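You operate a simulated robot arm through the tools that you are given. There is no shell and no other tool. Be economical: measure what you need, move in short steps, check, and stop when the job is done.

You run a simulated robot arm. Do the job below in one go: nothing can be reset, and whatever is moved stays where it is left.

Task
Get the grader ready to move: open gates shut, both size dials at 50 mm, wheel pinned, counters reset.
Fine: the feed gate and one chute gate start open; pin into the socket by the handwheel.

Only the result counts: the job must be done as asked and must still hold three seconds after the hand-in. Knocking over, shifting, dropping, spilling or breaking anything else fails it.

Robot
A 6-joint arm with a two-finger gripper, on a carriage that runs on a rail from [1, 1084] to [-1, -1256] (x, y) and turns from 165 to 497 degrees about z. Base frame: it is fixed where the carriage stands at the start and does not move with it; the origin is on the floor, on the carriage's upright axis, x ahead of it, y to its left, z up. Lengths are in mm, angles in degrees, forces in N, time in s.
Its first joint turns from -166.0 to 166.0 degrees. Places, roughly: feed gate [900, 0, 1000]; left chute gate [700, -100, 800]; left size dial [700, -200, 900]; middle chute gate [700, -400, 800]; reset key [700, -700, 900]; right chute gate [700, -600, 900]; right size dial [700, -500, 900]; socket by the handwheel [500, -900, 900]. Payload 5 kg.
The tool frame sits at the grasp point between the pads (the TCP): z along the fingers, y along the line on which they close. The tips reach 30 mm beyond it. The gripper opens to 176 mm. The gripper's body begins 153 mm behind the TCP.
Orientation is told as [roll, pitch, yaw] about the base's x, y, z axes, in that order, counted from this pose: with the fingers straight down and closing along the base's y, the tool's x points along the base's -x, its y along +y and its z along -z.

Tools
- The arm moves only by the tool step_arm. Its argument "rows" is a list that holds one entry, the list of rows, each a list of 6 numbers: the shift along the tool's x, y, z in mm, then the turn, a rotation vector about the tool's x, y, z in degrees. In form: [[[x, y, z, ax, ay, az], ...]]. A call has 1 to 10 rows; each row shifts and turns the commanded pose from where the row before left it, along the tool's axes as they then stand. "gripper" is the opening in per cent of the stroke, from 0 (shut) to 100 (fully open), set as the call begins (left out, the last holds). Each row takes 0.2 s and may step no farther than 50 mm and 8.6 degrees from the row before; otherwise, or with a gripper value out of range, the whole call is refused. Where a pose cannot be reached the arm comes as near as it can. A force on the tool above 40 N (or 10 N above the force at the start of the call, whichever is more), or a blocked arm, ends the call early, and 0.2 s more pass. The fingers move at their own pace and stop on an object; they squeeze with about 40 N. The grip force told is the motor's: it shows also when the fingers shut on nothing. Time passes only in rows, and 0.2 s behind the last, so rows that do not move let the fingers close. It gives the time, the measured TCP pose, the force on the tool (base axes), the opening and the grip force at its end, in the units of the frame above (readings bear some noise), with the torque about the TCP (base axes, N m) and any sound that the robot's microphone picked up.
- Cameras (640 x 400 px; columns grow to the right, rows downward): "scene" is now at [46.4, 156.2, 1599.7]; the picture's right is [-0.64, -0.77, 0.00], its down [-0.46, 0.38, -0.80] and it looks along [0.62, -0.51, -0.60] (base axes); focal length 291 px, centre (320, 200). "wrist" rides on the gripper at [67, -9, -183] in the tool frame; the picture's right is [0.14, 0.99, 0.00], its down [-0.92, 0.13, -0.36] and it looks along [-0.36, 0.05, 0.93] (tool axes); focal length 251 px, centre (320, 200). There is no depth. A picture from a camera that has moved, and an enlarged one, comes with that camera's place and axes in the base frame and with its lens.
- camera(camera): a new picture of that camera. It takes no simulated time.
- raise_lower(by): slides the trunk up (or, below 0, down) by that many mm; the arm and the scene camera ride with it, the base frame stays. It gives what a move gives, with no picture.
- roll_base(legs): drives the robot by 1 to 6 legs, each [ahead, left, turn to the left] in mm, mm and degrees, along the robot's own axes; the way and the turn of a leg run together, so that a leg with both is an arc; at most 1500 mm and 180 degrees a leg. The arm and the cameras ride along, it lands a little off, and it stops where it bumps. It keeps to its track: a leg is cut to what the track allows. It gives what a move gives.
- head_to(pan, tilt): turns the head with the scene camera to pan (to the left, within 120 degrees either way) and tilt (down, from -29 to 69), counted from straight ahead of the robot. It gives what a move gives.
- close_up(camera, box): a new picture of the part [left, top, right, bottom] of that camera's present view, enlarged. It takes no simulated time.
- close_job(): hands the job in; it is judged then, once.

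Go step by step. Nothing tells you exact positions but the pictures and the camera data: compare them with the known pose of the tool, close in by small moves and look again before you grip or let go. The budget is 120 turns and 78 pictures, counting those below and the enlarged ones. Unless the task says otherwise, let go and move clear before handing in, and close with one line.

The tools are called after "Request:" as name(argument=value, ...) on one line, values as JSON. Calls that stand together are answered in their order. step_arm: Moves the arm, as the interface text tells. Its arguments: {"type":"object","properties":{"rows":{"type":"array"},"gripper":{"type":"number"}},"required":["rows"]} The other tools are called the same way: raise_lower (by) slides the trunk up or down; roll_base (legs) drives the base; head_to (pan, tilt) turns the head that bears the scene camera; camera (camera) takes a picture; close_up (camera, box) takes an enlarged picture of a part of a camera's view; close_job () hands the job in.

At the start:

```text
time: 0.0
tcp_pos: [706.1, -338.2, 1208.7]
tool_rot: [0.0, -0.1, 0.0]
wrist_force: [0.1, -0.2, 0.1]
torque: [0.02, 0.0, 0.02]
gripper_width: 176.1
finger_force: 0.1
trunk travel left (down, up): [-150.0, 200.0]
robot x, y, heading: [-1.2, -0.3, -0.0]
head pan, tilt: [-39.6, 36.9]
```

scene: 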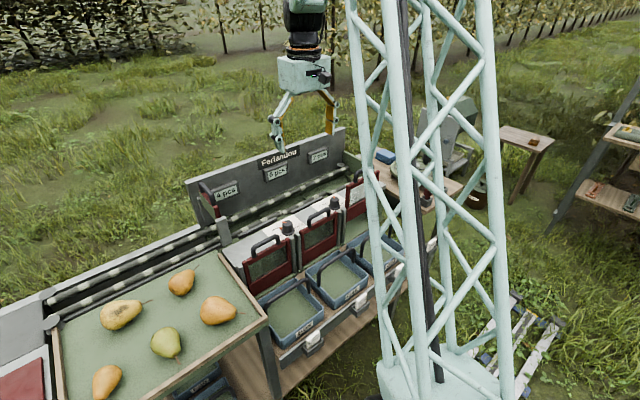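
wrist: 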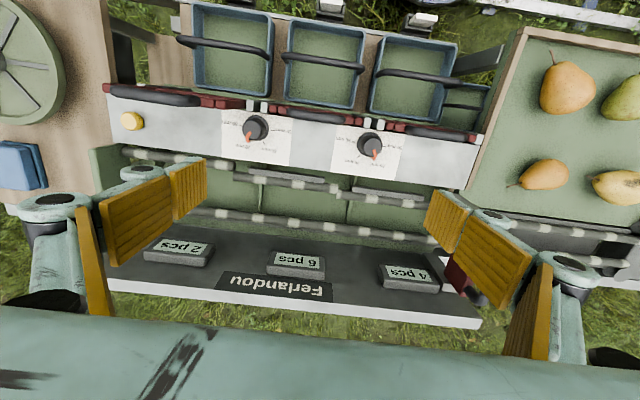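

I see the grader with two dials, three red chute gates, a feed gate at the left end and a yellow button (reset key) plus the handwheel at right. I'll look closer first.

Request:
close_up(camera="wrist", box=[80, 60, 300, 200])

Request:
close_up(camera="wrist", box=[280, 60, 500, 200])

Request:
close_up(camera="scene", box=[180, 130, 400, 300])

```text
2.86 times, centred on (190, 130) of wrist
camera zoom: at [639.2, -348.8, 1391.3], right [-0.14, 0.99, 0.0], down [0.92, 0.13, 0.36], along [0.36, 0.05, -0.93], focal length 718 px, centre (691, 400)
```

zoom: 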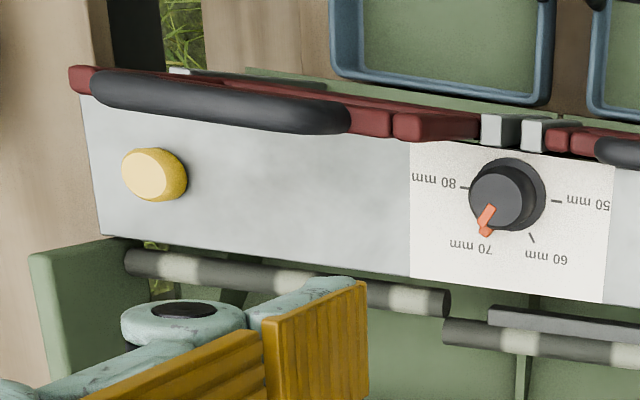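

```text
2.86 times, centred on (390, 130) of wrist
camera zoom: at [639.2, -348.8, 1391.3], right [-0.14, 0.99, 0.0], down [0.92, 0.13, 0.36], along [0.36, 0.05, -0.93], focal length 718 px, centre (120, 400)
```

zoom: 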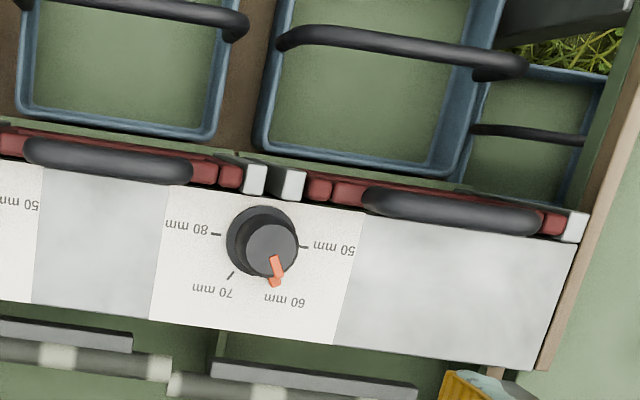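

```text
2.35 times, centred on (290, 215) of scene
camera zoom: at [46.4, 156.2, 1599.7], right [-0.64, -0.77, 0.0], down [-0.46, 0.38, -0.8], along [0.62, -0.51, -0.6], focal length 686 px, centre (391, 165)
```

zoom: 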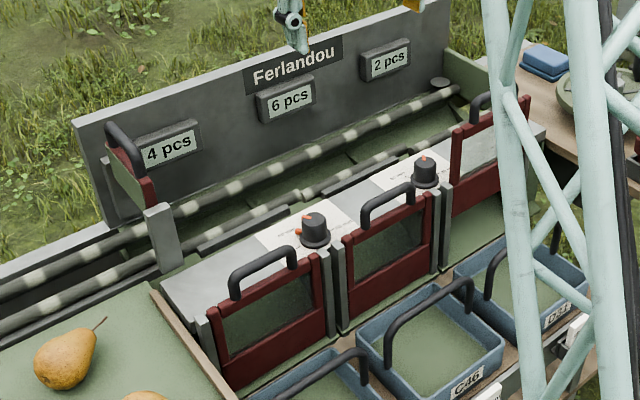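

Dials read about 70 (right) and 63ish (left); the right chute gate and the feed gate look raised. I need to see the handwheel side and find the pin.

Request:
head_to(pan=-65, tilt=40)

Request:
camera(camera="scene")

Request:
close_up(camera="wrist", box=[0, 0, 160, 220])

```text
time: 0.9
tcp_pos: [706.5, -338.1, 1208.5]
tool_rot: [-0.1, 0.1, 0.1]
wrist_force: [0.7, -0.3, 0.3]
torque: [-0.02, -0.04, 0.02]
gripper_width: 176.0
finger_force: 0.1
trunk travel left (down, up): [-150.0, 200.0]
robot x, y, heading: [-0.1, 1.9, 0.2]
head pan, tilt: [-65.0, 40.0]
```

```text
72 pictures are left
camera scene: at [15.4, 134.7, 1595.1], right [-0.91, -0.42, 0.0], down [-0.27, 0.58, -0.77], along [0.32, -0.69, -0.64], focal length 291 px, centre (320, 200)
```

scene: 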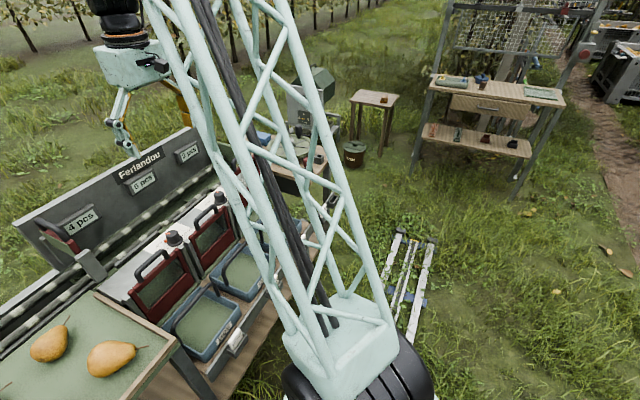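

```text
1.82 times, centred on (80, 110) of wrist
camera zoom: at [639.2, -348.8, 1391.3], right [-0.14, 0.99, 0.0], down [0.92, 0.13, 0.36], along [0.36, 0.05, -0.93], focal length 457 px, centre (756, 364)
```

zoom: 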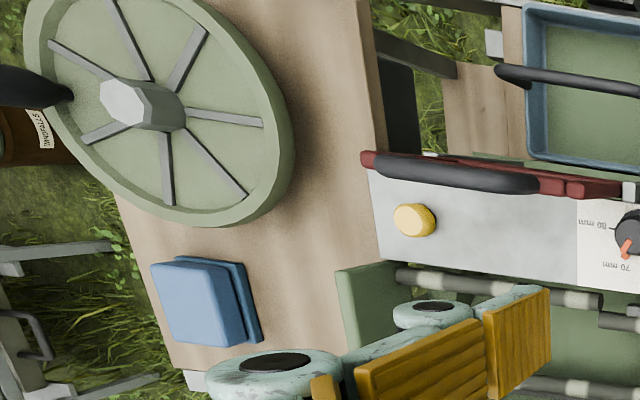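

The lattice is the robot's own mast. I'll roll along the rail by 500 mm to look at the handwheel end from above.

Request:
roll_base(legs=[[0, -500, 0]])

Request:
camera(camera="wrist")

Request:
camera(camera="scene")

```text
time: 4.0
tcp_pos: [702.8, -856.7, 1208.2]
tool_rot: [0.0, -0.1, -0.6]
wrist_force: [1.1, 0.0, -0.2]
torque: [-0.01, -0.01, 0.02]
gripper_width: 176.0
finger_force: 0.2
trunk travel left (down, up): [-150.0, 200.0]
robot x, y, heading: [-3.6, -511.3, -0.6]
head pan, tilt: [-65.0, 40.0]
```

```text
70 pictures are left
camera wrist: at [635.2, -866.6, 1391.3], right [-0.13, 0.99, 0.0], down [0.92, 0.12, 0.36], along [0.36, 0.05, -0.93], focal length 251 px, centre (320, 200)
```

wrist: 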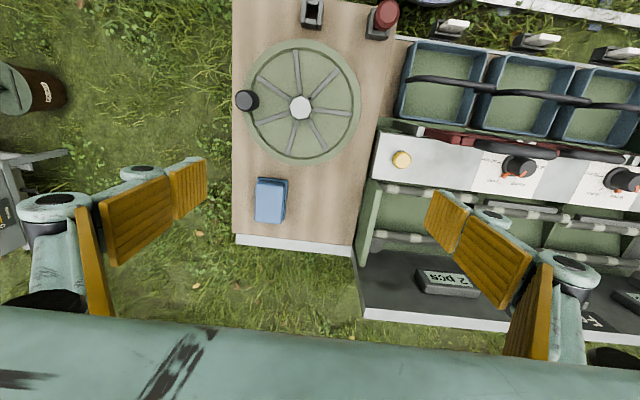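

```text
69 pictures are left
camera scene: at [16.3, -376.8, 1595.1], right [-0.91, -0.41, 0.0], down [-0.27, 0.59, -0.77], along [0.32, -0.7, -0.64], focal length 291 px, centre (320, 200)
```

scene: 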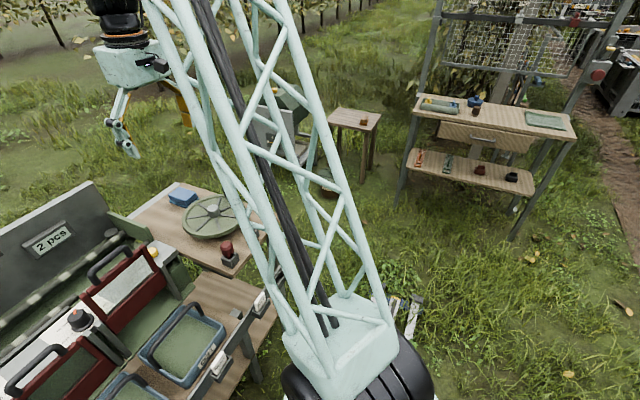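

An empty socket sits at about (500,-896) and a red-knobbed pin stands in a holder at about (503,-785). I'll zoom in.

Request:
close_up(camera="wrist", box=[270, 0, 430, 100])

Request:
close_up(camera="scene", box=[150, 180, 310, 300])

```text
4.00 times, centred on (350, 50) of wrist
camera zoom: at [635.2, -866.6, 1391.3], right [-0.13, 0.99, 0.0], down [0.92, 0.12, 0.36], along [0.36, 0.05, -0.93], focal length 1006 px, centre (200, 800)
```

zoom: 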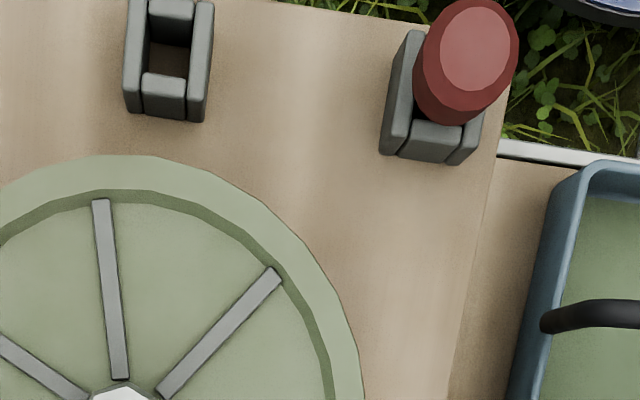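

```text
3.33 times, centred on (230, 240) of scene
camera zoom: at [16.3, -376.8, 1595.1], right [-0.91, -0.41, 0.0], down [-0.27, 0.59, -0.77], along [0.32, -0.7, -0.64], focal length 971 px, centre (620, 67)
```

zoom: 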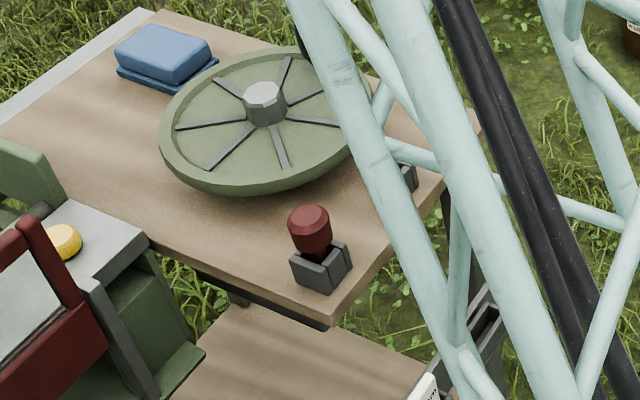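

I'll move above the pin, staying high, then look.

Request:
step_arm(rows=[[[40, 14, 10, 0, 0, 0], [40, 14, 15, 0, 0, 0], [40, 14, 15, 0, 0, 0], [40, 14, 15, 0, 0, 0], [40, 14, 15, 0, 0, 0]]], gripper=50)

Request:
camera(camera="wrist")

```text
time: 5.2
tcp_pos: [506.4, -785.6, 1143.3]
tool_rot: [0.0, 0.1, -0.6]
wrist_force: [0.7, 0.0, 0.4]
torque: [0.03, 0.09, -0.01]
gripper_width: 88.2
finger_force: 0.1
trunk travel left (down, up): [-150.0, 200.0]
robot x, y, heading: [0.8, -508.9, -0.7]
head pan, tilt: [-65.0, 40.0]
```

```text
66 pictures are left
camera wrist: at [439.4, -793.9, 1325.2], right [-0.13, 0.99, 0.0], down [0.92, 0.12, 0.36], along [0.36, 0.05, -0.93], focal length 251 px, centre (320, 200)
```

wrist: 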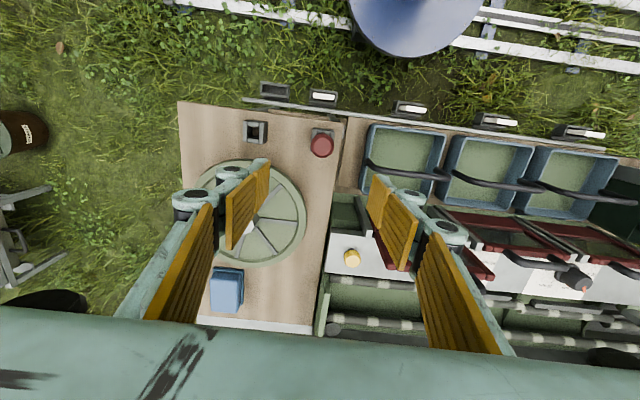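

Request:
close_up(camera="wrist", box=[230, 80, 350, 170])

```text
4.44 times, centred on (290, 125) of wrist
camera zoom: at [439.4, -793.9, 1325.2], right [-0.13, 0.99, 0.0], down [0.92, 0.12, 0.36], along [0.36, 0.05, -0.93], focal length 1118 px, centre (453, 533)
```

zoom: 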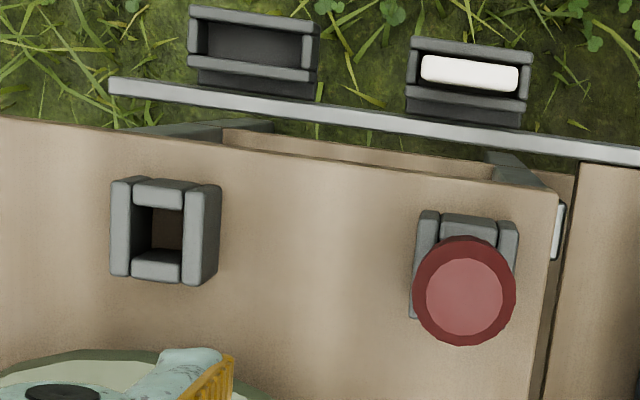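

Triangulation puts the knob top at about (498,-781,937) and the socket top at (502,-896,885). I'll descend over the knob partway and check.

Request:
step_arm(rows=[[[8, 5, 20, 0, 0, 0], [0, 0, 40, 0, 0, 0], [0, 0, 40, 0, 0, 0], [0, 0, 20, 0, 0, 0], [0, 0, 0, 0, 0, 0]]], gripper=34)

Request:
close_up(camera="wrist", box=[200, 80, 440, 230])

```text
time: 6.4
tcp_pos: [497.6, -777.8, 1018.7]
tool_rot: [0.0, 0.0, -0.7]
wrist_force: [0.1, 0.8, 0.5]
torque: [0.02, 0.06, 0.0]
gripper_width: 59.8
finger_force: 0.0
trunk travel left (down, up): [-150.0, 200.0]
robot x, y, heading: [0.2, -511.6, -0.7]
head pan, tilt: [-65.0, 40.0]
```

```text
2.67 times, centred on (320, 155) of wrist
camera zoom: at [429.7, -787.6, 1201.9], right [-0.13, 0.99, 0.0], down [0.92, 0.12, 0.36], along [0.36, 0.05, -0.93], focal length 670 px, centre (320, 320)
```

zoom: 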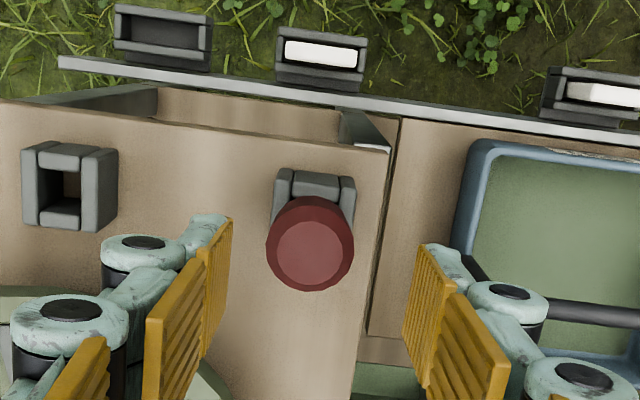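

Request:
step_arm(rows=[[[-3, -3.5, 30, 0, 0, 0], [0, 0, 40, 0, 0, 0], [0, 0, 28, 0, 0, 0], [0, 0, 0, 0, 0, 0]]])

Request:
camera(camera="wrist")

```text
time: 7.4
tcp_pos: [499.6, -780.9, 921.5]
tool_rot: [0.0, -0.1, -0.6]
wrist_force: [0.7, -0.7, -0.8]
torque: [0.07, 0.14, 0.02]
gripper_width: 59.8
finger_force: 0.0
trunk travel left (down, up): [-150.0, 200.0]
robot x, y, heading: [-3.2, -508.8, -0.4]
head pan, tilt: [-65.0, 40.0]
```

```text
63 pictures are left
camera wrist: at [431.4, -791.3, 1103.5], right [-0.13, 0.99, 0.0], down [0.92, 0.12, 0.36], along [0.36, 0.05, -0.93], focal length 251 px, centre (320, 200)
```

wrist: 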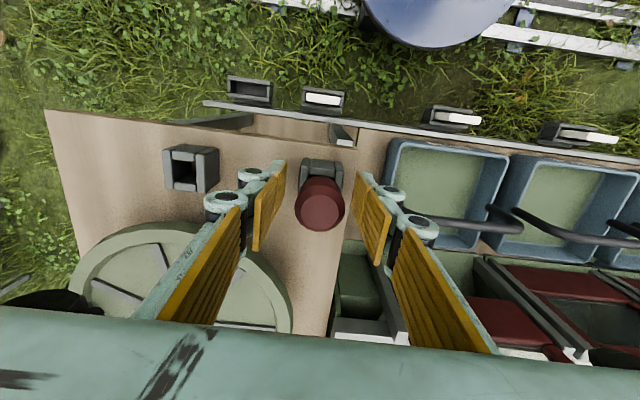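

Fingers straddle the knob. Closing.

Request:
step_arm(rows=[[[0, 0, 0, 0, 0, 0], [0, 0, 0, 0, 0, 0], [0, 0, 0, 0, 0, 0]]], gripper=0)

Request:
step_arm(rows=[[[0, 0, -10, 0, 0, 0], [0, 0, -20, 0, 0, 0], [0, 0, -20, 0, 0, 0], [0, 0, 0, 0, 0, 0]]])

Request:
camera(camera="wrist")

```text
time: 8.2
tcp_pos: [496.9, -781.2, 921.7]
tool_rot: [0.0, -0.1, -0.5]
wrist_force: [-3.0, -1.1, 6.6]
torque: [-0.08, 0.17, 1.53]
gripper_width: 37.7
finger_force: 44.7
trunk travel left (down, up): [-150.0, 200.0]
robot x, y, heading: [-3.3, -508.8, -0.7]
head pan, tilt: [-65.0, 40.0]
```

```text
time: 8.6
tcp_pos: [498.2, -781.6, 922.2]
tool_rot: [0.1, 0.2, -0.6]
wrist_force: [6.2, -4.5, -30.0]
torque: [-0.2, -1.02, 1.19]
gripper_width: 37.8
finger_force: 45.1
trunk travel left (down, up): [-150.0, 200.0]
robot x, y, heading: [0.6, -514.7, -0.6]
head pan, tilt: [-65.0, 40.0]
stopped in row 1: the force on the tool passed its limit at 57 N (the readings are from after the stop); the commanded pose is now the measured one
```

```text
62 pictures are left
camera wrist: at [431.4, -791.7, 1104.5], right [-0.13, 0.99, 0.0], down [0.93, 0.12, 0.36], along [0.36, 0.05, -0.93], focal length 251 px, centre (320, 200)
```

wrist: 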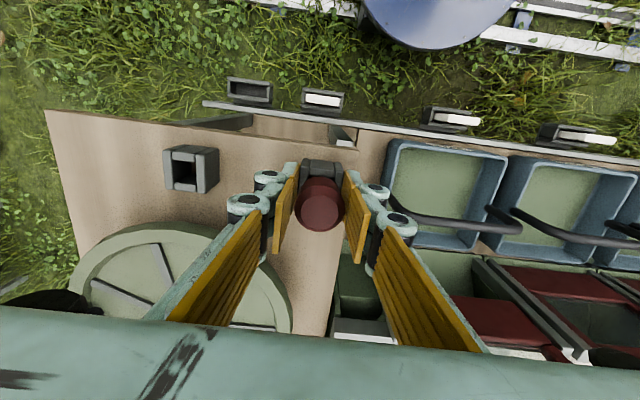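

The knob is held (37.7 mm) but resists lifting. I'll try with very small steps and watch the forces.

Request:
step_arm(rows=[[[0, 0, 0, 0, 0, 0], [0, 0, 0, 0, 0, 0]]])

Request:
step_arm(rows=[[[0, 0, -1, 0, 0, 0], [0, 0, -1, 0, 0, 0], [0, 0, -1, 0, 0, 0], [0, 0, -1, 0, 0, 0]]])

```text
time: 9.1
tcp_pos: [498.2, -781.3, 922.5]
tool_rot: [0.1, 0.2, -0.4]
wrist_force: [6.9, -3.1, -28.4]
torque: [-0.12, -0.56, 0.55]
gripper_width: 37.5
finger_force: 45.2
trunk travel left (down, up): [-150.0, 200.0]
robot x, y, heading: [-1.3, -511.1, -0.7]
head pan, tilt: [-65.0, 40.0]
stopped in row 2: the force on the tool passed its limit at 43 N (the readings are from after the stop); the commanded pose is now the measured one
```

```text
time: 9.5
tcp_pos: [498.1, -781.2, 920.9]
tool_rot: [0.1, 0.2, -0.5]
wrist_force: [6.4, -2.9, -26.2]
torque: [-0.13, -0.51, 0.43]
gripper_width: 37.7
finger_force: 45.0
trunk travel left (down, up): [-150.0, 200.0]
robot x, y, heading: [2.4, -513.2, -0.7]
head pan, tilt: [-65.0, 40.0]
stopped in row 2: the force on the tool passed its limit at 44 N (the readings are from after the stop); the commanded pose is now the measured one
```

Request:
close_up(camera="wrist", box=[240, 120, 400, 270])

Request:
camera(camera="scene")

```text
2.67 times, centred on (320, 195) of wrist
camera zoom: at [431.5, -791.7, 1104.5], right [-0.13, 0.99, 0.0], down [0.93, 0.12, 0.36], along [0.36, 0.05, -0.93], focal length 670 px, centre (320, 213)
```

zoom: 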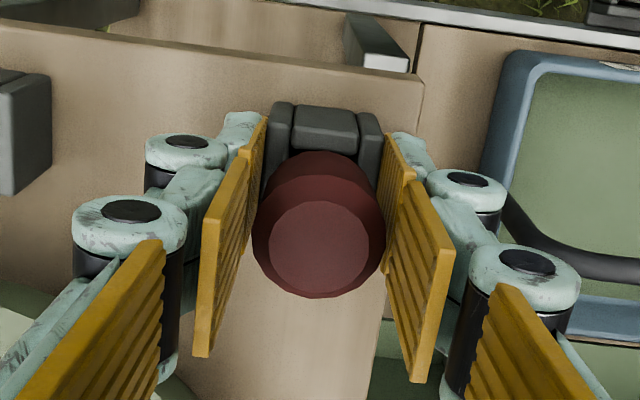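

```text
60 pictures are left
camera scene: at [17.4, -377.7, 1595.2], right [-0.91, -0.41, 0.0], down [-0.27, 0.59, -0.77], along [0.32, -0.7, -0.64], focal length 291 px, centre (320, 200)
```

scene: 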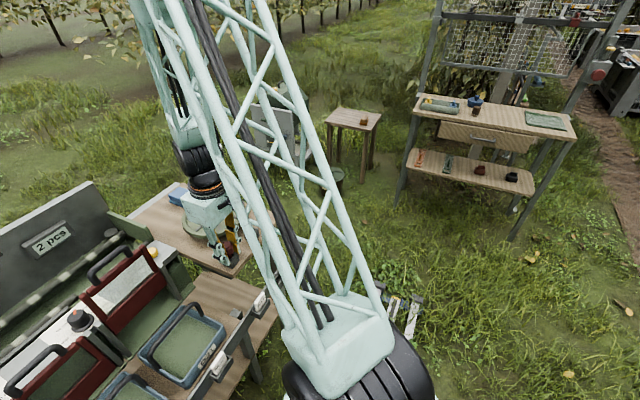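

The finger tips appear to be squeezing the holder itself, not only the knob. I'll open slightly, rise 14 mm and grip again.

Request:
step_arm(rows=[[[0, 0, 0, 0, 0, 0], [0, 0, -5, 0, 0, 0], [0, 0, -8, 0, 0, 0], [0, 0, 0, 0, 0, 0]]], gripper=34)

Request:
step_arm(rows=[[[0, 0, 0, 0, 0, 0], [0, 0, 0, 0, 0, 0], [0, 0, 0, 0, 0, 0]]], gripper=0)

Request:
close_up(camera="wrist", box=[240, 120, 400, 270])

```text
time: 10.5
tcp_pos: [497.1, -781.1, 937.1]
tool_rot: [0.1, 0.2, -0.5]
wrist_force: [0.0, 0.1, -0.5]
torque: [-0.06, -0.08, -0.01]
gripper_width: 59.6
finger_force: 0.0
trunk travel left (down, up): [-150.0, 200.0]
robot x, y, heading: [-0.3, -510.8, -0.7]
head pan, tilt: [-65.0, 40.0]
```

```text
time: 11.3
tcp_pos: [497.7, -781.9, 934.9]
tool_rot: [0.1, 0.3, -0.4]
wrist_force: [0.8, 0.6, -0.4]
torque: [0.03, -0.01, 0.02]
gripper_width: 34.1
finger_force: 39.5
trunk travel left (down, up): [-150.0, 200.0]
robot x, y, heading: [-1.3, -508.8, -0.4]
head pan, tilt: [-65.0, 40.0]
```

```text
2.67 times, centred on (320, 195) of wrist
camera zoom: at [430.4, -791.3, 1119.1], right [-0.13, 0.99, 0.0], down [0.93, 0.12, 0.36], along [0.36, 0.05, -0.93], focal length 670 px, centre (320, 213)
```

zoom: 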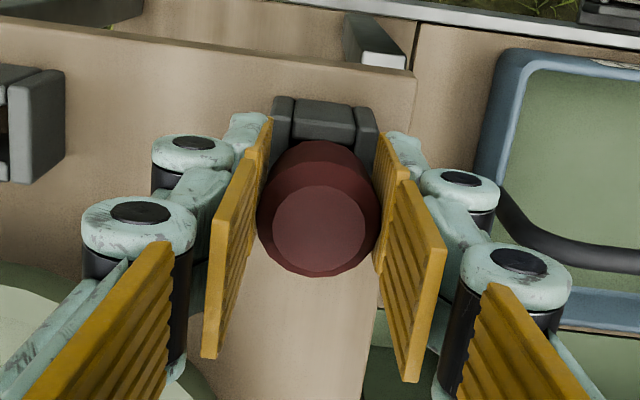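

Now it's 34 mm with the knob between the pads. Lifting gently.

Request:
step_arm(rows=[[[0, 0, -3, 0, 0, 0], [0, 0, -7, 0, 0, 0], [0, 0, -15, 0, 0, 0], [0, 0, -20, 0, 0, 0], [0, 0, -25, 0, 0, 0], [0, 0, -25, 0, 0, 0], [0, 0, -25, 0, 0, 0]]])

Request:
camera(camera="wrist")

Request:
close_up(camera="scene", box=[150, 160, 290, 280])

```text
time: 12.9
tcp_pos: [498.3, -780.0, 1057.5]
tool_rot: [0.0, 0.3, -0.3]
wrist_force: [0.0, 0.3, -1.3]
torque: [0.0, 0.03, -0.02]
gripper_width: 34.0
finger_force: 40.1
trunk travel left (down, up): [-150.0, 200.0]
robot x, y, heading: [-0.4, -509.9, -0.6]
head pan, tilt: [-65.0, 40.0]
```

```text
58 pictures are left
camera wrist: at [431.2, -790.6, 1240.2], right [-0.13, 0.99, 0.0], down [0.93, 0.12, 0.36], along [0.36, 0.05, -0.93], focal length 251 px, centre (320, 200)
```

wrist: 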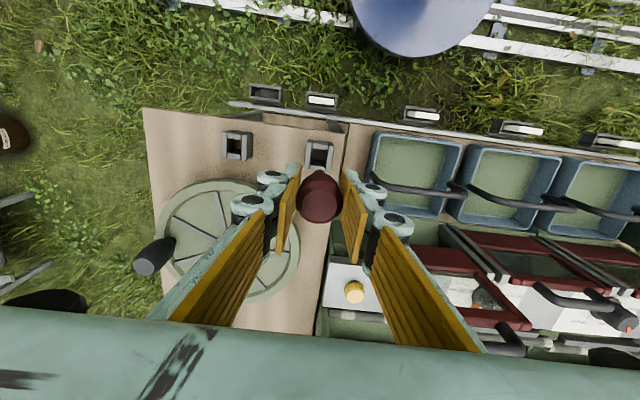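

```text
3.33 times, centred on (220, 220) of scene
camera zoom: at [16.4, -377.1, 1595.1], right [-0.91, -0.41, 0.0], down [-0.27, 0.59, -0.77], along [0.32, -0.7, -0.64], focal length 971 px, centre (653, 133)
```

zoom: 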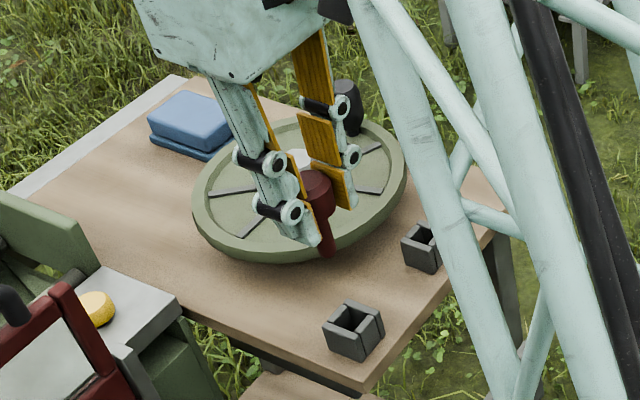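

The pin is out. I'll measure the offset between holder hole and socket hole from one close-up.

Request:
close_up(camera="wrist", box=[210, 110, 350, 210])

```text
4.00 times, centred on (280, 160) of wrist
camera zoom: at [431.2, -790.6, 1240.2], right [-0.13, 0.99, 0.0], down [0.93, 0.12, 0.36], along [0.36, 0.05, -0.93], focal length 1006 px, centre (480, 360)
```

zoom: 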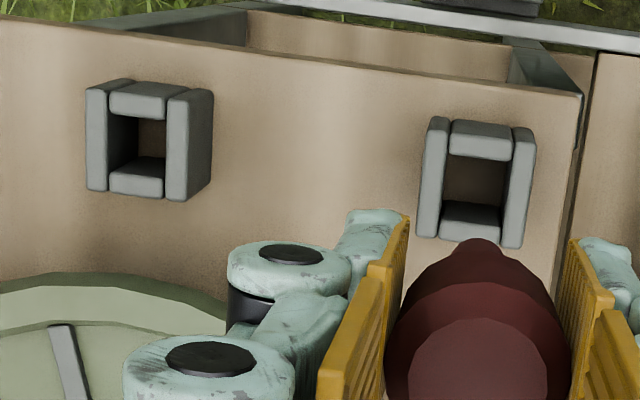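

I'll move the pin over the socket (about 114 mm in −y), staying high.

Request:
step_arm(rows=[[[-1, -30, 0, 0, 0, 0], [-1, -30, 0, 0, 0, 0], [-0.3, -30, 0, 0, 0, 0], [0, -24, 0, 0, 0, 0], [0, 0, 25, 0, 0, 0], [0, 0, 15, 0, 0, 0], [0, 0, 0, 0, 0, 0]]])

Request:
close_up(camera="wrist", box=[240, 110, 400, 230])

Request:
close_up(camera="scene", box=[190, 180, 310, 280])

```text
time: 14.5
tcp_pos: [498.5, -896.2, 1014.4]
tool_rot: [0.2, 0.2, -0.4]
wrist_force: [0.3, 0.1, -1.4]
torque: [0.04, 0.12, 0.0]
gripper_width: 34.2
finger_force: 40.1
trunk travel left (down, up): [-150.0, 200.0]
robot x, y, heading: [0.3, -510.8, -0.6]
head pan, tilt: [-65.0, 40.0]
```

```text
3.33 times, centred on (320, 170) of wrist
camera zoom: at [431.7, -906.2, 1197.0], right [-0.13, 0.99, 0.0], down [0.93, 0.12, 0.36], along [0.36, 0.05, -0.93], focal length 838 px, centre (320, 300)
```

zoom: 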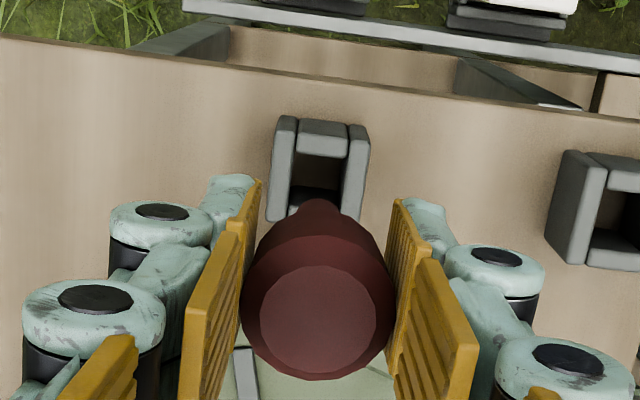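

```text
4.00 times, centred on (250, 230) of scene
camera zoom: at [16.8, -377.2, 1595.1], right [-0.91, -0.41, 0.0], down [-0.27, 0.59, -0.77], along [0.32, -0.7, -0.64], focal length 1165 px, centre (600, 80)
```

zoom: 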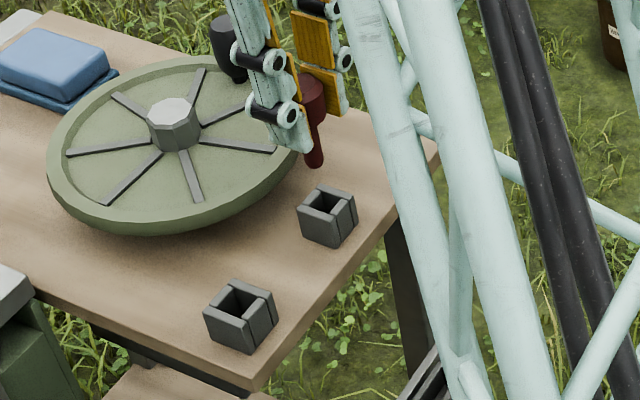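

The pin tip (z≈951) looks nearly aligned; a ~1.5 mm correction in x, then down to just above the socket.

Request:
step_arm(rows=[[[1.5, 0, 20, 0, 0, 0], [0, 0, 20, 0, 0, 0], [0, 0, 0, 0, 0, 0]]])

Request:
close_up(camera="wrist", box=[270, 120, 370, 190])

Request:
close_up(camera="scene", box=[220, 200, 290, 250])

```text
time: 15.3
tcp_pos: [497.4, -895.9, 973.9]
tool_rot: [0.1, 0.2, -0.4]
wrist_force: [0.5, 0.5, -0.8]
torque: [0.04, 0.14, 0.02]
gripper_width: 34.0
finger_force: 39.8
trunk travel left (down, up): [-150.0, 200.0]
robot x, y, heading: [1.4, -512.4, -0.7]
head pan, tilt: [-65.0, 40.0]
```

```text
5.71 times, centred on (320, 155) of wrist
camera zoom: at [430.5, -905.8, 1157.1], right [-0.13, 0.99, 0.0], down [0.93, 0.12, 0.36], along [0.36, 0.05, -0.93], focal length 1437 px, centre (320, 457)
```

zoom: 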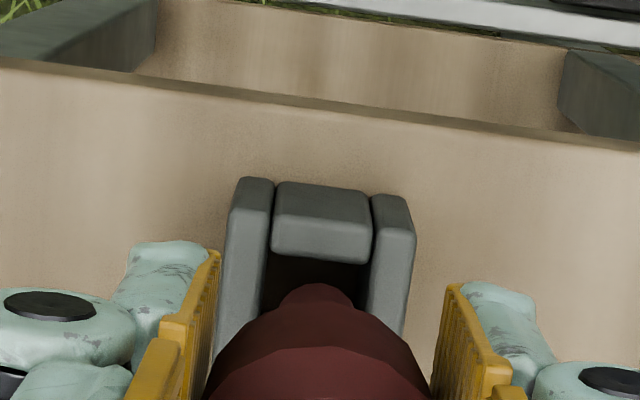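

```text
8.00 times, centred on (255, 225) of scene
camera zoom: at [17.0, -377.3, 1595.1], right [-0.91, -0.41, 0.0], down [-0.27, 0.59, -0.77], along [0.32, -0.7, -0.64], focal length 2331 px, centre (840, 0)
```

zoom: 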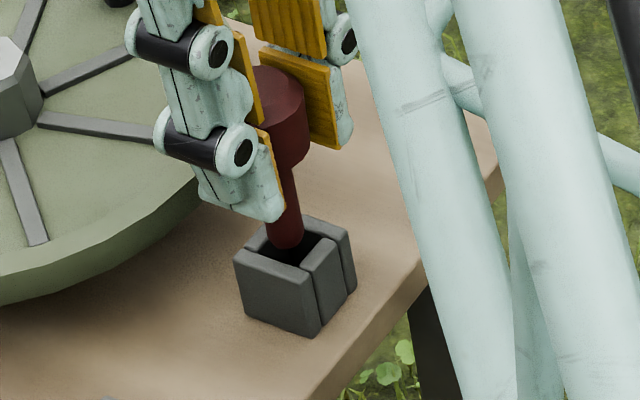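

Aligned; lowering gently.

Request:
step_arm(rows=[[[0, 0, 6, 0, 0, 0], [0, 0, 6, 0, 0, 0], [0, 0, 6, 0, 0, 0], [0, 0, 6, 0, 0, 0], [0, 0, 6, 0, 0, 0], [0, 0, 4, 0, 0, 0], [0, 0, 0, 0, 0, 0]]])

Request:
close_up(camera="scene", box=[220, 200, 290, 250])

```text
time: 16.9
tcp_pos: [498.2, -895.6, 940.9]
tool_rot: [0.1, 0.1, -0.3]
wrist_force: [1.1, 0.0, -1.7]
torque: [-0.03, -0.02, -0.02]
gripper_width: 33.8
finger_force: 40.5
trunk travel left (down, up): [-150.0, 200.0]
robot x, y, heading: [-2.6, -506.7, -0.5]
head pan, tilt: [-65.0, 40.0]
```

```text
8.00 times, centred on (255, 225) of scene
camera zoom: at [16.4, -377.1, 1595.1], right [-0.91, -0.41, 0.0], down [-0.27, 0.59, -0.77], along [0.32, -0.7, -0.64], focal length 2331 px, centre (840, 0)
```

zoom: 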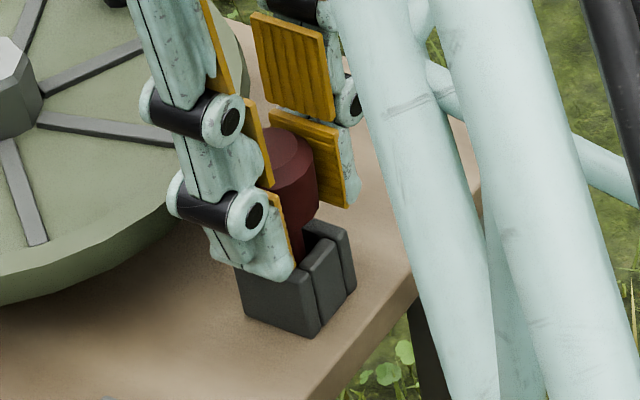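

Request:
step_arm(rows=[[[0, 0, 2, 0, 0, 0], [0, 0, 2, 0, 0, 0], [0, 0, 2, 0, 0, 0], [0, 0, 0, 0, 0, 0]]])

Request:
close_up(camera="scene", box=[220, 200, 290, 250])

```text
time: 17.9
tcp_pos: [497.6, -896.1, 935.3]
tool_rot: [0.1, 0.1, -0.5]
wrist_force: [-3.6, -1.0, 22.2]
torque: [-0.13, 0.21, 0.02]
gripper_width: 33.8
finger_force: 40.1
trunk travel left (down, up): [-150.0, 200.0]
robot x, y, heading: [0.7, -511.3, -0.3]
head pan, tilt: [-65.0, 40.0]
```

```text
8.00 times, centred on (255, 225) of scene
camera zoom: at [15.4, -376.6, 1595.3], right [-0.91, -0.41, 0.0], down [-0.27, 0.59, -0.77], along [0.32, -0.7, -0.64], focal length 2331 px, centre (840, 0)
```

zoom: 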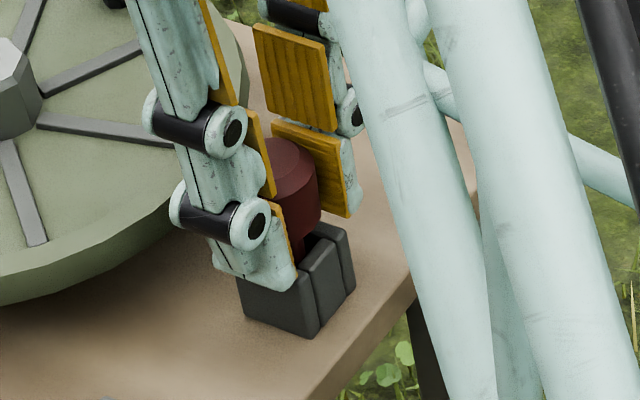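

It's seated at the same height as in its holder. Releasing and going up.

Request:
step_arm(rows=[[[0, 0, 0, 0, 0, 0], [0, 0, 0, 0, 0, 0], [0, 0, -20, 0, 0, 0], [0, 0, -40, 0, 0, 0], [0, 0, -40, 0, 0, 0], [0, 0, -40, 0, 0, 0], [0, 0, -40, 0, 0, 0]]], gripper=34)

Request:
camera(camera="wrist")

Request:
close_up(camera="scene", box=[190, 190, 290, 260])

```text
time: 19.5
tcp_pos: [498.5, -895.4, 1116.7]
tool_rot: [0.1, 0.2, -0.4]
wrist_force: [1.5, -0.5, -0.2]
torque: [0.04, 0.08, 0.02]
gripper_width: 59.7
finger_force: 0.0
trunk travel left (down, up): [-150.0, 200.0]
robot x, y, heading: [-0.5, -510.0, -0.9]
head pan, tilt: [-65.0, 40.0]
```

```text
49 pictures are left
camera wrist: at [432.9, -904.8, 1298.7], right [-0.13, 0.99, 0.0], down [0.93, 0.12, 0.36], along [0.36, 0.05, -0.93], focal length 251 px, centre (320, 200)
```

wrist: 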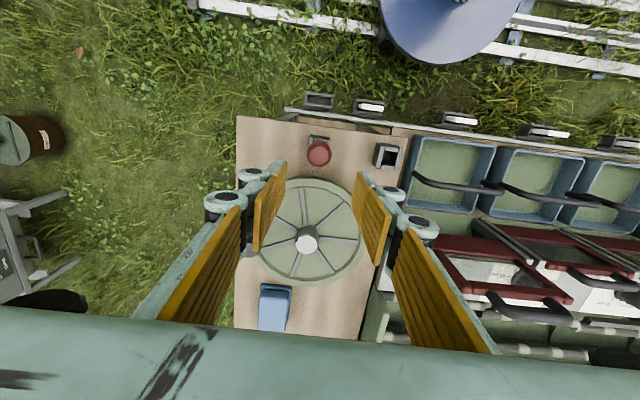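

```text
5.71 times, centred on (240, 225) of scene
camera zoom: at [16.6, -377.1, 1595.2], right [-0.91, -0.41, 0.0], down [-0.27, 0.59, -0.77], along [0.32, -0.7, -0.64], focal length 1665 px, centre (777, 57)
```

zoom: 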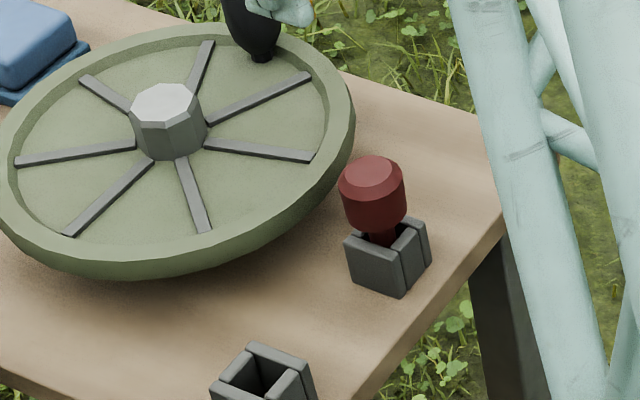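

The pin is in the socket. Now to the right chute gate: rise and move above it, looking with both cameras.

Request:
step_arm(rows=[[[0, 0, -35, 0, 0, 0], [0, 0, -35, 0, 0, 0], [-10, 45, 0, 0, 0, 0], [-10, 45, 0, 0, 0, 0], [-15, 45, 0, 0, 0, 0], [-15, 45, 0, 0, 0, 0], [-15, 45, 0, 0, 0, 0], [-15, 45, 0, 0, 0, 0], [-10, 25, 0, 0, 0, 0]]], gripper=0)

Request:
head_to(pan=-15, tilt=45)

Request:
camera(camera="wrist")

Request:
camera(camera="scene")

```text
time: 21.5
tcp_pos: [589.6, -601.0, 1186.5]
tool_rot: [0.1, 0.2, -0.5]
wrist_force: [0.4, -0.2, 0.8]
torque: [-0.07, -0.03, 0.02]
gripper_width: 0.0
finger_force: 40.2
trunk travel left (down, up): [-150.0, 200.0]
robot x, y, heading: [-2.3, -509.6, -0.8]
head pan, tilt: [-65.0, 40.0]
```

```text
time: 22.7
tcp_pos: [590.1, -602.8, 1186.1]
tool_rot: [0.1, 0.2, -0.4]
wrist_force: [-0.7, -0.4, 0.6]
torque: [0.02, -0.04, -0.01]
gripper_width: 0.0
finger_force: 39.9
trunk travel left (down, up): [-150.0, 200.0]
robot x, y, heading: [-0.8, -510.1, -0.8]
head pan, tilt: [-15.0, 45.0]
```

```text
47 pictures are left
camera wrist: at [523.0, -612.6, 1368.6], right [-0.13, 0.99, 0.0], down [0.93, 0.12, 0.36], along [0.36, 0.05, -0.93], focal length 251 px, centre (320, 200)
```

wrist: 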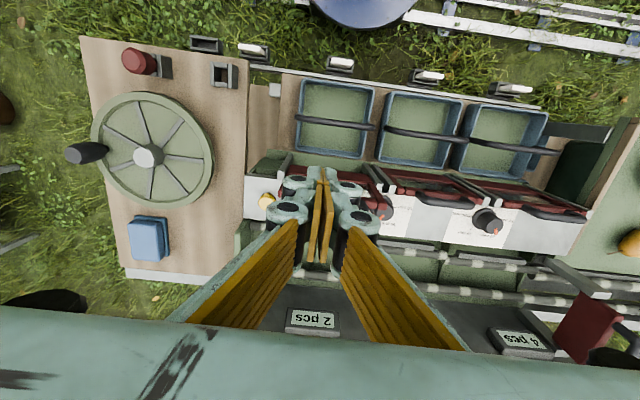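

```text
46 pictures are left
camera scene: at [59.4, -321.5, 1587.8], right [-0.27, -0.96, 0.0], down [-0.68, 0.19, -0.71], along [0.68, -0.19, -0.71], focal length 291 px, centre (320, 200)
```

scene: 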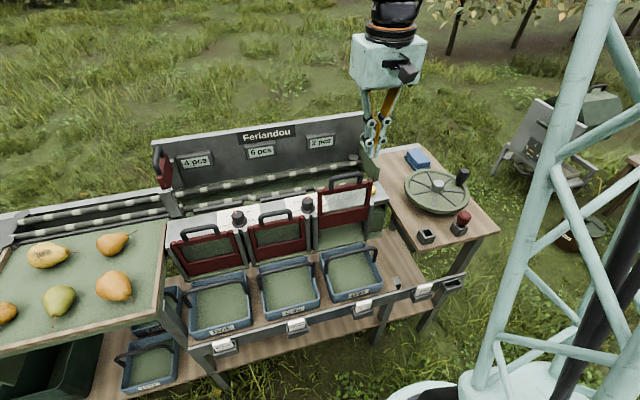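

Request:
close_up(camera="scene", box=[220, 150, 400, 262])

Request:
close_up(camera="scene", box=[130, 130, 270, 220])

```text
3.56 times, centred on (310, 206) of scene
camera zoom: at [59.4, -321.5, 1587.8], right [-0.27, -0.96, 0.0], down [-0.68, 0.19, -0.71], along [0.68, -0.19, -0.71], focal length 1036 px, centre (356, 179)
```

zoom: 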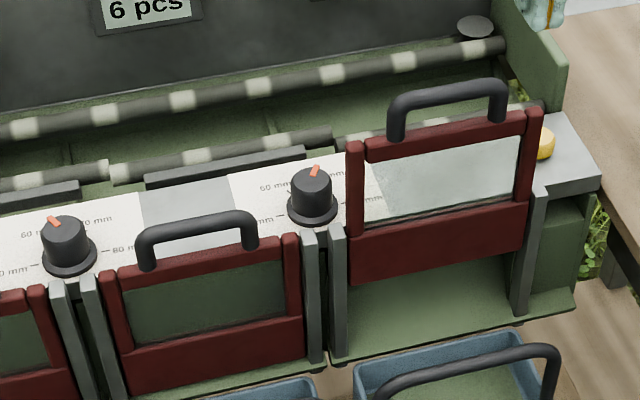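

```text
4.44 times, centred on (200, 175) of scene
camera zoom: at [59.4, -321.5, 1587.8], right [-0.27, -0.96, 0.0], down [-0.68, 0.19, -0.71], along [0.68, -0.19, -0.71], focal length 1295 px, centre (853, 311)
```

zoom: 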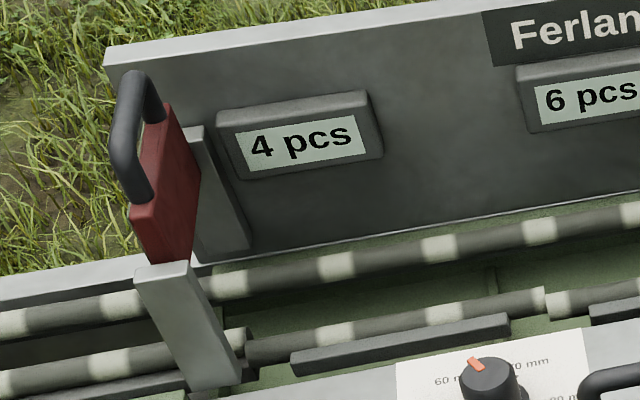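

The right gate's handle is raised ~92 mm: bar at about (665,-569,1030) versus the shut middle gate's 938. I'll go above it with closed fingers and push down.

Request:
step_arm(rows=[[[-40, 17, 0, 0, 0, 0], [-34.5, 16.5, 10, 0, 0, 0], [0, 0, 40, 0, 0, 0], [0, 0, 40, 0, 0, 0], [0, 0, 12, 0, 0, 0], [0, 0, 0, 0, 0, 0]]], gripper=0)

Request:
close_up(camera="scene", box=[270, 110, 410, 260])

```text
time: 24.1
tcp_pos: [666.0, -567.9, 1082.8]
tool_rot: [0.1, 0.1, -0.4]
wrist_force: [1.3, -0.9, -0.7]
torque: [-0.03, 0.04, 0.01]
gripper_width: 0.0
finger_force: 39.8
trunk travel left (down, up): [-150.0, 200.0]
robot x, y, heading: [-2.3, -510.3, -0.6]
head pan, tilt: [-15.0, 45.0]
```

```text
2.67 times, centred on (340, 185) of scene
camera zoom: at [59.7, -321.4, 1587.9], right [-0.27, -0.96, 0.0], down [-0.68, 0.19, -0.71], along [0.68, -0.19, -0.71], focal length 777 px, centre (267, 240)
```

zoom: 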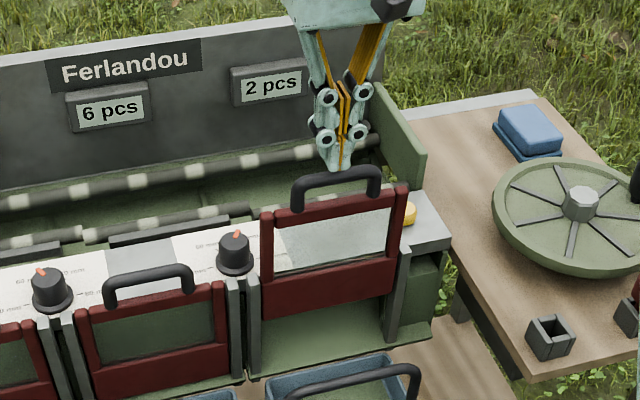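

Well centred. Pushing down.

Request:
step_arm(rows=[[[0, 0, 10, 0, 0, 0], [0, 0, 10, 0, 0, 0], [0, 0, 10, 0, 0, 0], [0, 0, 10, 0, 0, 0], [0, 0, 10, 0, 0, 0], [0, 0, 10, 0, 0, 0], [0, 0, 10, 0, 0, 0], [0, 0, 10, 0, 0, 0], [0, 0, 10, 0, 0, 0], [0, 0, 8, 0, 0, 0]]])

Request:
close_up(camera="scene", box=[270, 110, 410, 260])

```text
time: 26.3
tcp_pos: [663.6, -567.8, 985.7]
tool_rot: [0.1, 0.1, -0.5]
wrist_force: [-0.1, -0.4, -0.5]
torque: [0.0, -0.02, 0.03]
gripper_width: 0.1
finger_force: 45.1
trunk travel left (down, up): [-150.0, 200.0]
robot x, y, heading: [-0.2, -512.3, -0.9]
head pan, tilt: [-15.0, 45.0]
```

```text
2.67 times, centred on (340, 185) of scene
camera zoom: at [59.4, -321.5, 1587.8], right [-0.27, -0.96, 0.0], down [-0.68, 0.19, -0.71], along [0.68, -0.19, -0.71], focal length 777 px, centre (267, 240)
```

zoom: 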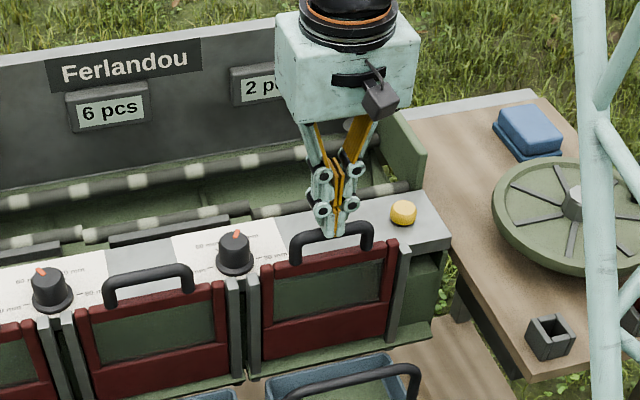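

The gate moved down; pushing the rest until it seats.

Request:
step_arm(rows=[[[0, 0, 5, 0, 0, 0], [0, 0, 5, 0, 0, 0], [0, 0, 4, 0, 0, 0], [0, 0, 3, 0, 0, 0], [0, 0, 3, 0, 0, 0], [0, 0, 3, 0, 0, 0], [0, 0, 3, 0, 0, 0], [0, 0, 3, 0, 0, 0]]])

Request:
close_up(camera="scene", box=[220, 170, 400, 282])

```text
time: 27.3
tcp_pos: [665.3, -567.4, 974.2]
tool_rot: [0.1, 0.1, -0.5]
wrist_force: [-10.8, 0.6, 27.3]
torque: [0.04, 0.27, -0.03]
gripper_width: 6.0
finger_force: 44.5
trunk travel left (down, up): [-150.0, 200.0]
robot x, y, heading: [2.4, -514.1, -0.4]
head pan, tilt: [-15.0, 45.0]
stopped in row 4: the force on the tool passed its limit at 48 N (the readings are from after the stop); the commanded pose is now the measured one
```

```text
3.56 times, centred on (310, 226) of scene
camera zoom: at [57.7, -321.5, 1588.1], right [-0.27, -0.96, 0.0], down [-0.68, 0.19, -0.71], along [0.68, -0.19, -0.71], focal length 1036 px, centre (356, 108)
```

zoom: 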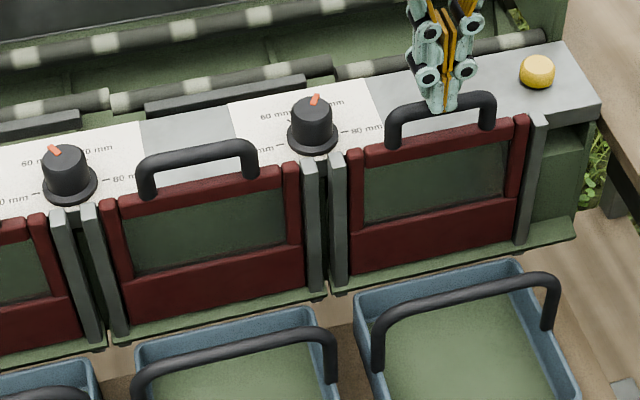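

The right gate is fully shut like the middle one. Next the right dial: knob top at about (696,-459,932), pointing at 70; 50 lies toward +y, so it needs about +120° (CCW from above). I'll rise, move above it and pre-rotate −60°.

Request:
step_arm(rows=[[[0, 0, -30, 0, 0, 0], [0, 0, -40, 0, 0, 0], [0, 0, -30, 0, 0, 0], [-15, 45, 0, 0, 0, 0], [-15, 45, 0, 0, 0, 0], [-2, 19, 0, 0, 0, 0]]], gripper=30)

Request:
step_arm(rows=[[[0, 0, 0, 0, 0, 8.5], [0, 0, 0, 0, 0, 8.5], [0, 0, 0, 0, 0, 8.5], [0, 0, 0, 0, 0, 8.5], [0, 0, 0, 0, 0, 8.5], [0, 0, 0, 0, 0, 8.5], [0, 0, 0, 0, 0, 8.5], [0, 0, 0, 0, 0, 0]]])

Request:
close_up(camera="wrist", box=[220, 80, 420, 230])

```text
time: 28.7
tcp_pos: [698.3, -462.6, 1073.3]
tool_rot: [0.1, 0.1, -0.3]
wrist_force: [1.0, -0.3, -0.6]
torque: [-0.06, 0.12, 0.01]
gripper_width: 53.0
finger_force: 0.2
trunk travel left (down, up): [-150.0, 200.0]
robot x, y, heading: [-1.0, -512.7, -0.6]
head pan, tilt: [-15.0, 45.0]
```

```text
time: 30.5
tcp_pos: [698.1, -459.0, 1071.8]
tool_rot: [-0.1, 0.1, -60.0]
wrist_force: [-0.6, 0.1, 0.3]
torque: [0.01, 0.02, -0.04]
gripper_width: 52.9
finger_force: 0.1
trunk travel left (down, up): [-150.0, 200.0]
robot x, y, heading: [1.9, -510.8, -0.3]
head pan, tilt: [-15.0, 45.0]
```

```text
2.67 times, centred on (320, 155) of wrist
camera zoom: at [655.9, -407.4, 1254.6], right [0.79, 0.61, 0.0], down [0.57, -0.74, 0.36], along [0.22, -0.28, -0.93], focal length 670 px, centre (320, 320)
```

zoom: 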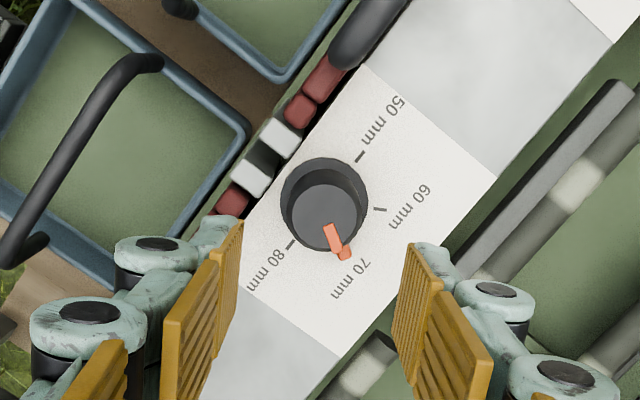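

Well centred on the knob. Descending to grip.

Request:
step_arm(rows=[[[0, 0, 40, 0, 0, 0], [0, 0, 40, 0, 0, 0], [0, 0, 30, 0, 0, 0], [0, 0, 10, 0, 0, 0], [0, 0, 6, 0, 0, 0], [0, 0, 0, 0, 0, 0]]])

Request:
close_up(camera="scene", box=[240, 150, 370, 260])

```text
time: 31.9
tcp_pos: [698.3, -458.8, 945.0]
tool_rot: [0.1, 0.2, -60.0]
wrist_force: [0.2, -0.7, 0.0]
torque: [0.0, 0.03, -0.02]
gripper_width: 52.9
finger_force: 0.2
trunk travel left (down, up): [-150.0, 200.0]
robot x, y, heading: [-3.2, -512.6, -0.6]
head pan, tilt: [-15.0, 45.0]
```

```text
3.64 times, centred on (305, 205) of scene
camera zoom: at [59.6, -321.5, 1587.8], right [-0.27, -0.96, 0.0], down [-0.68, 0.19, -0.71], along [0.68, -0.19, -0.71], focal length 1059 px, centre (374, 182)
```

zoom: 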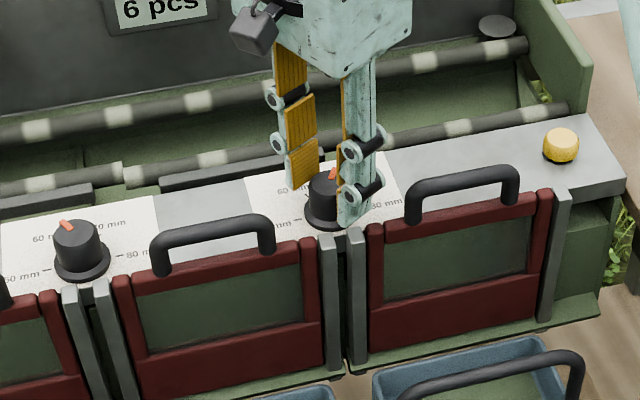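

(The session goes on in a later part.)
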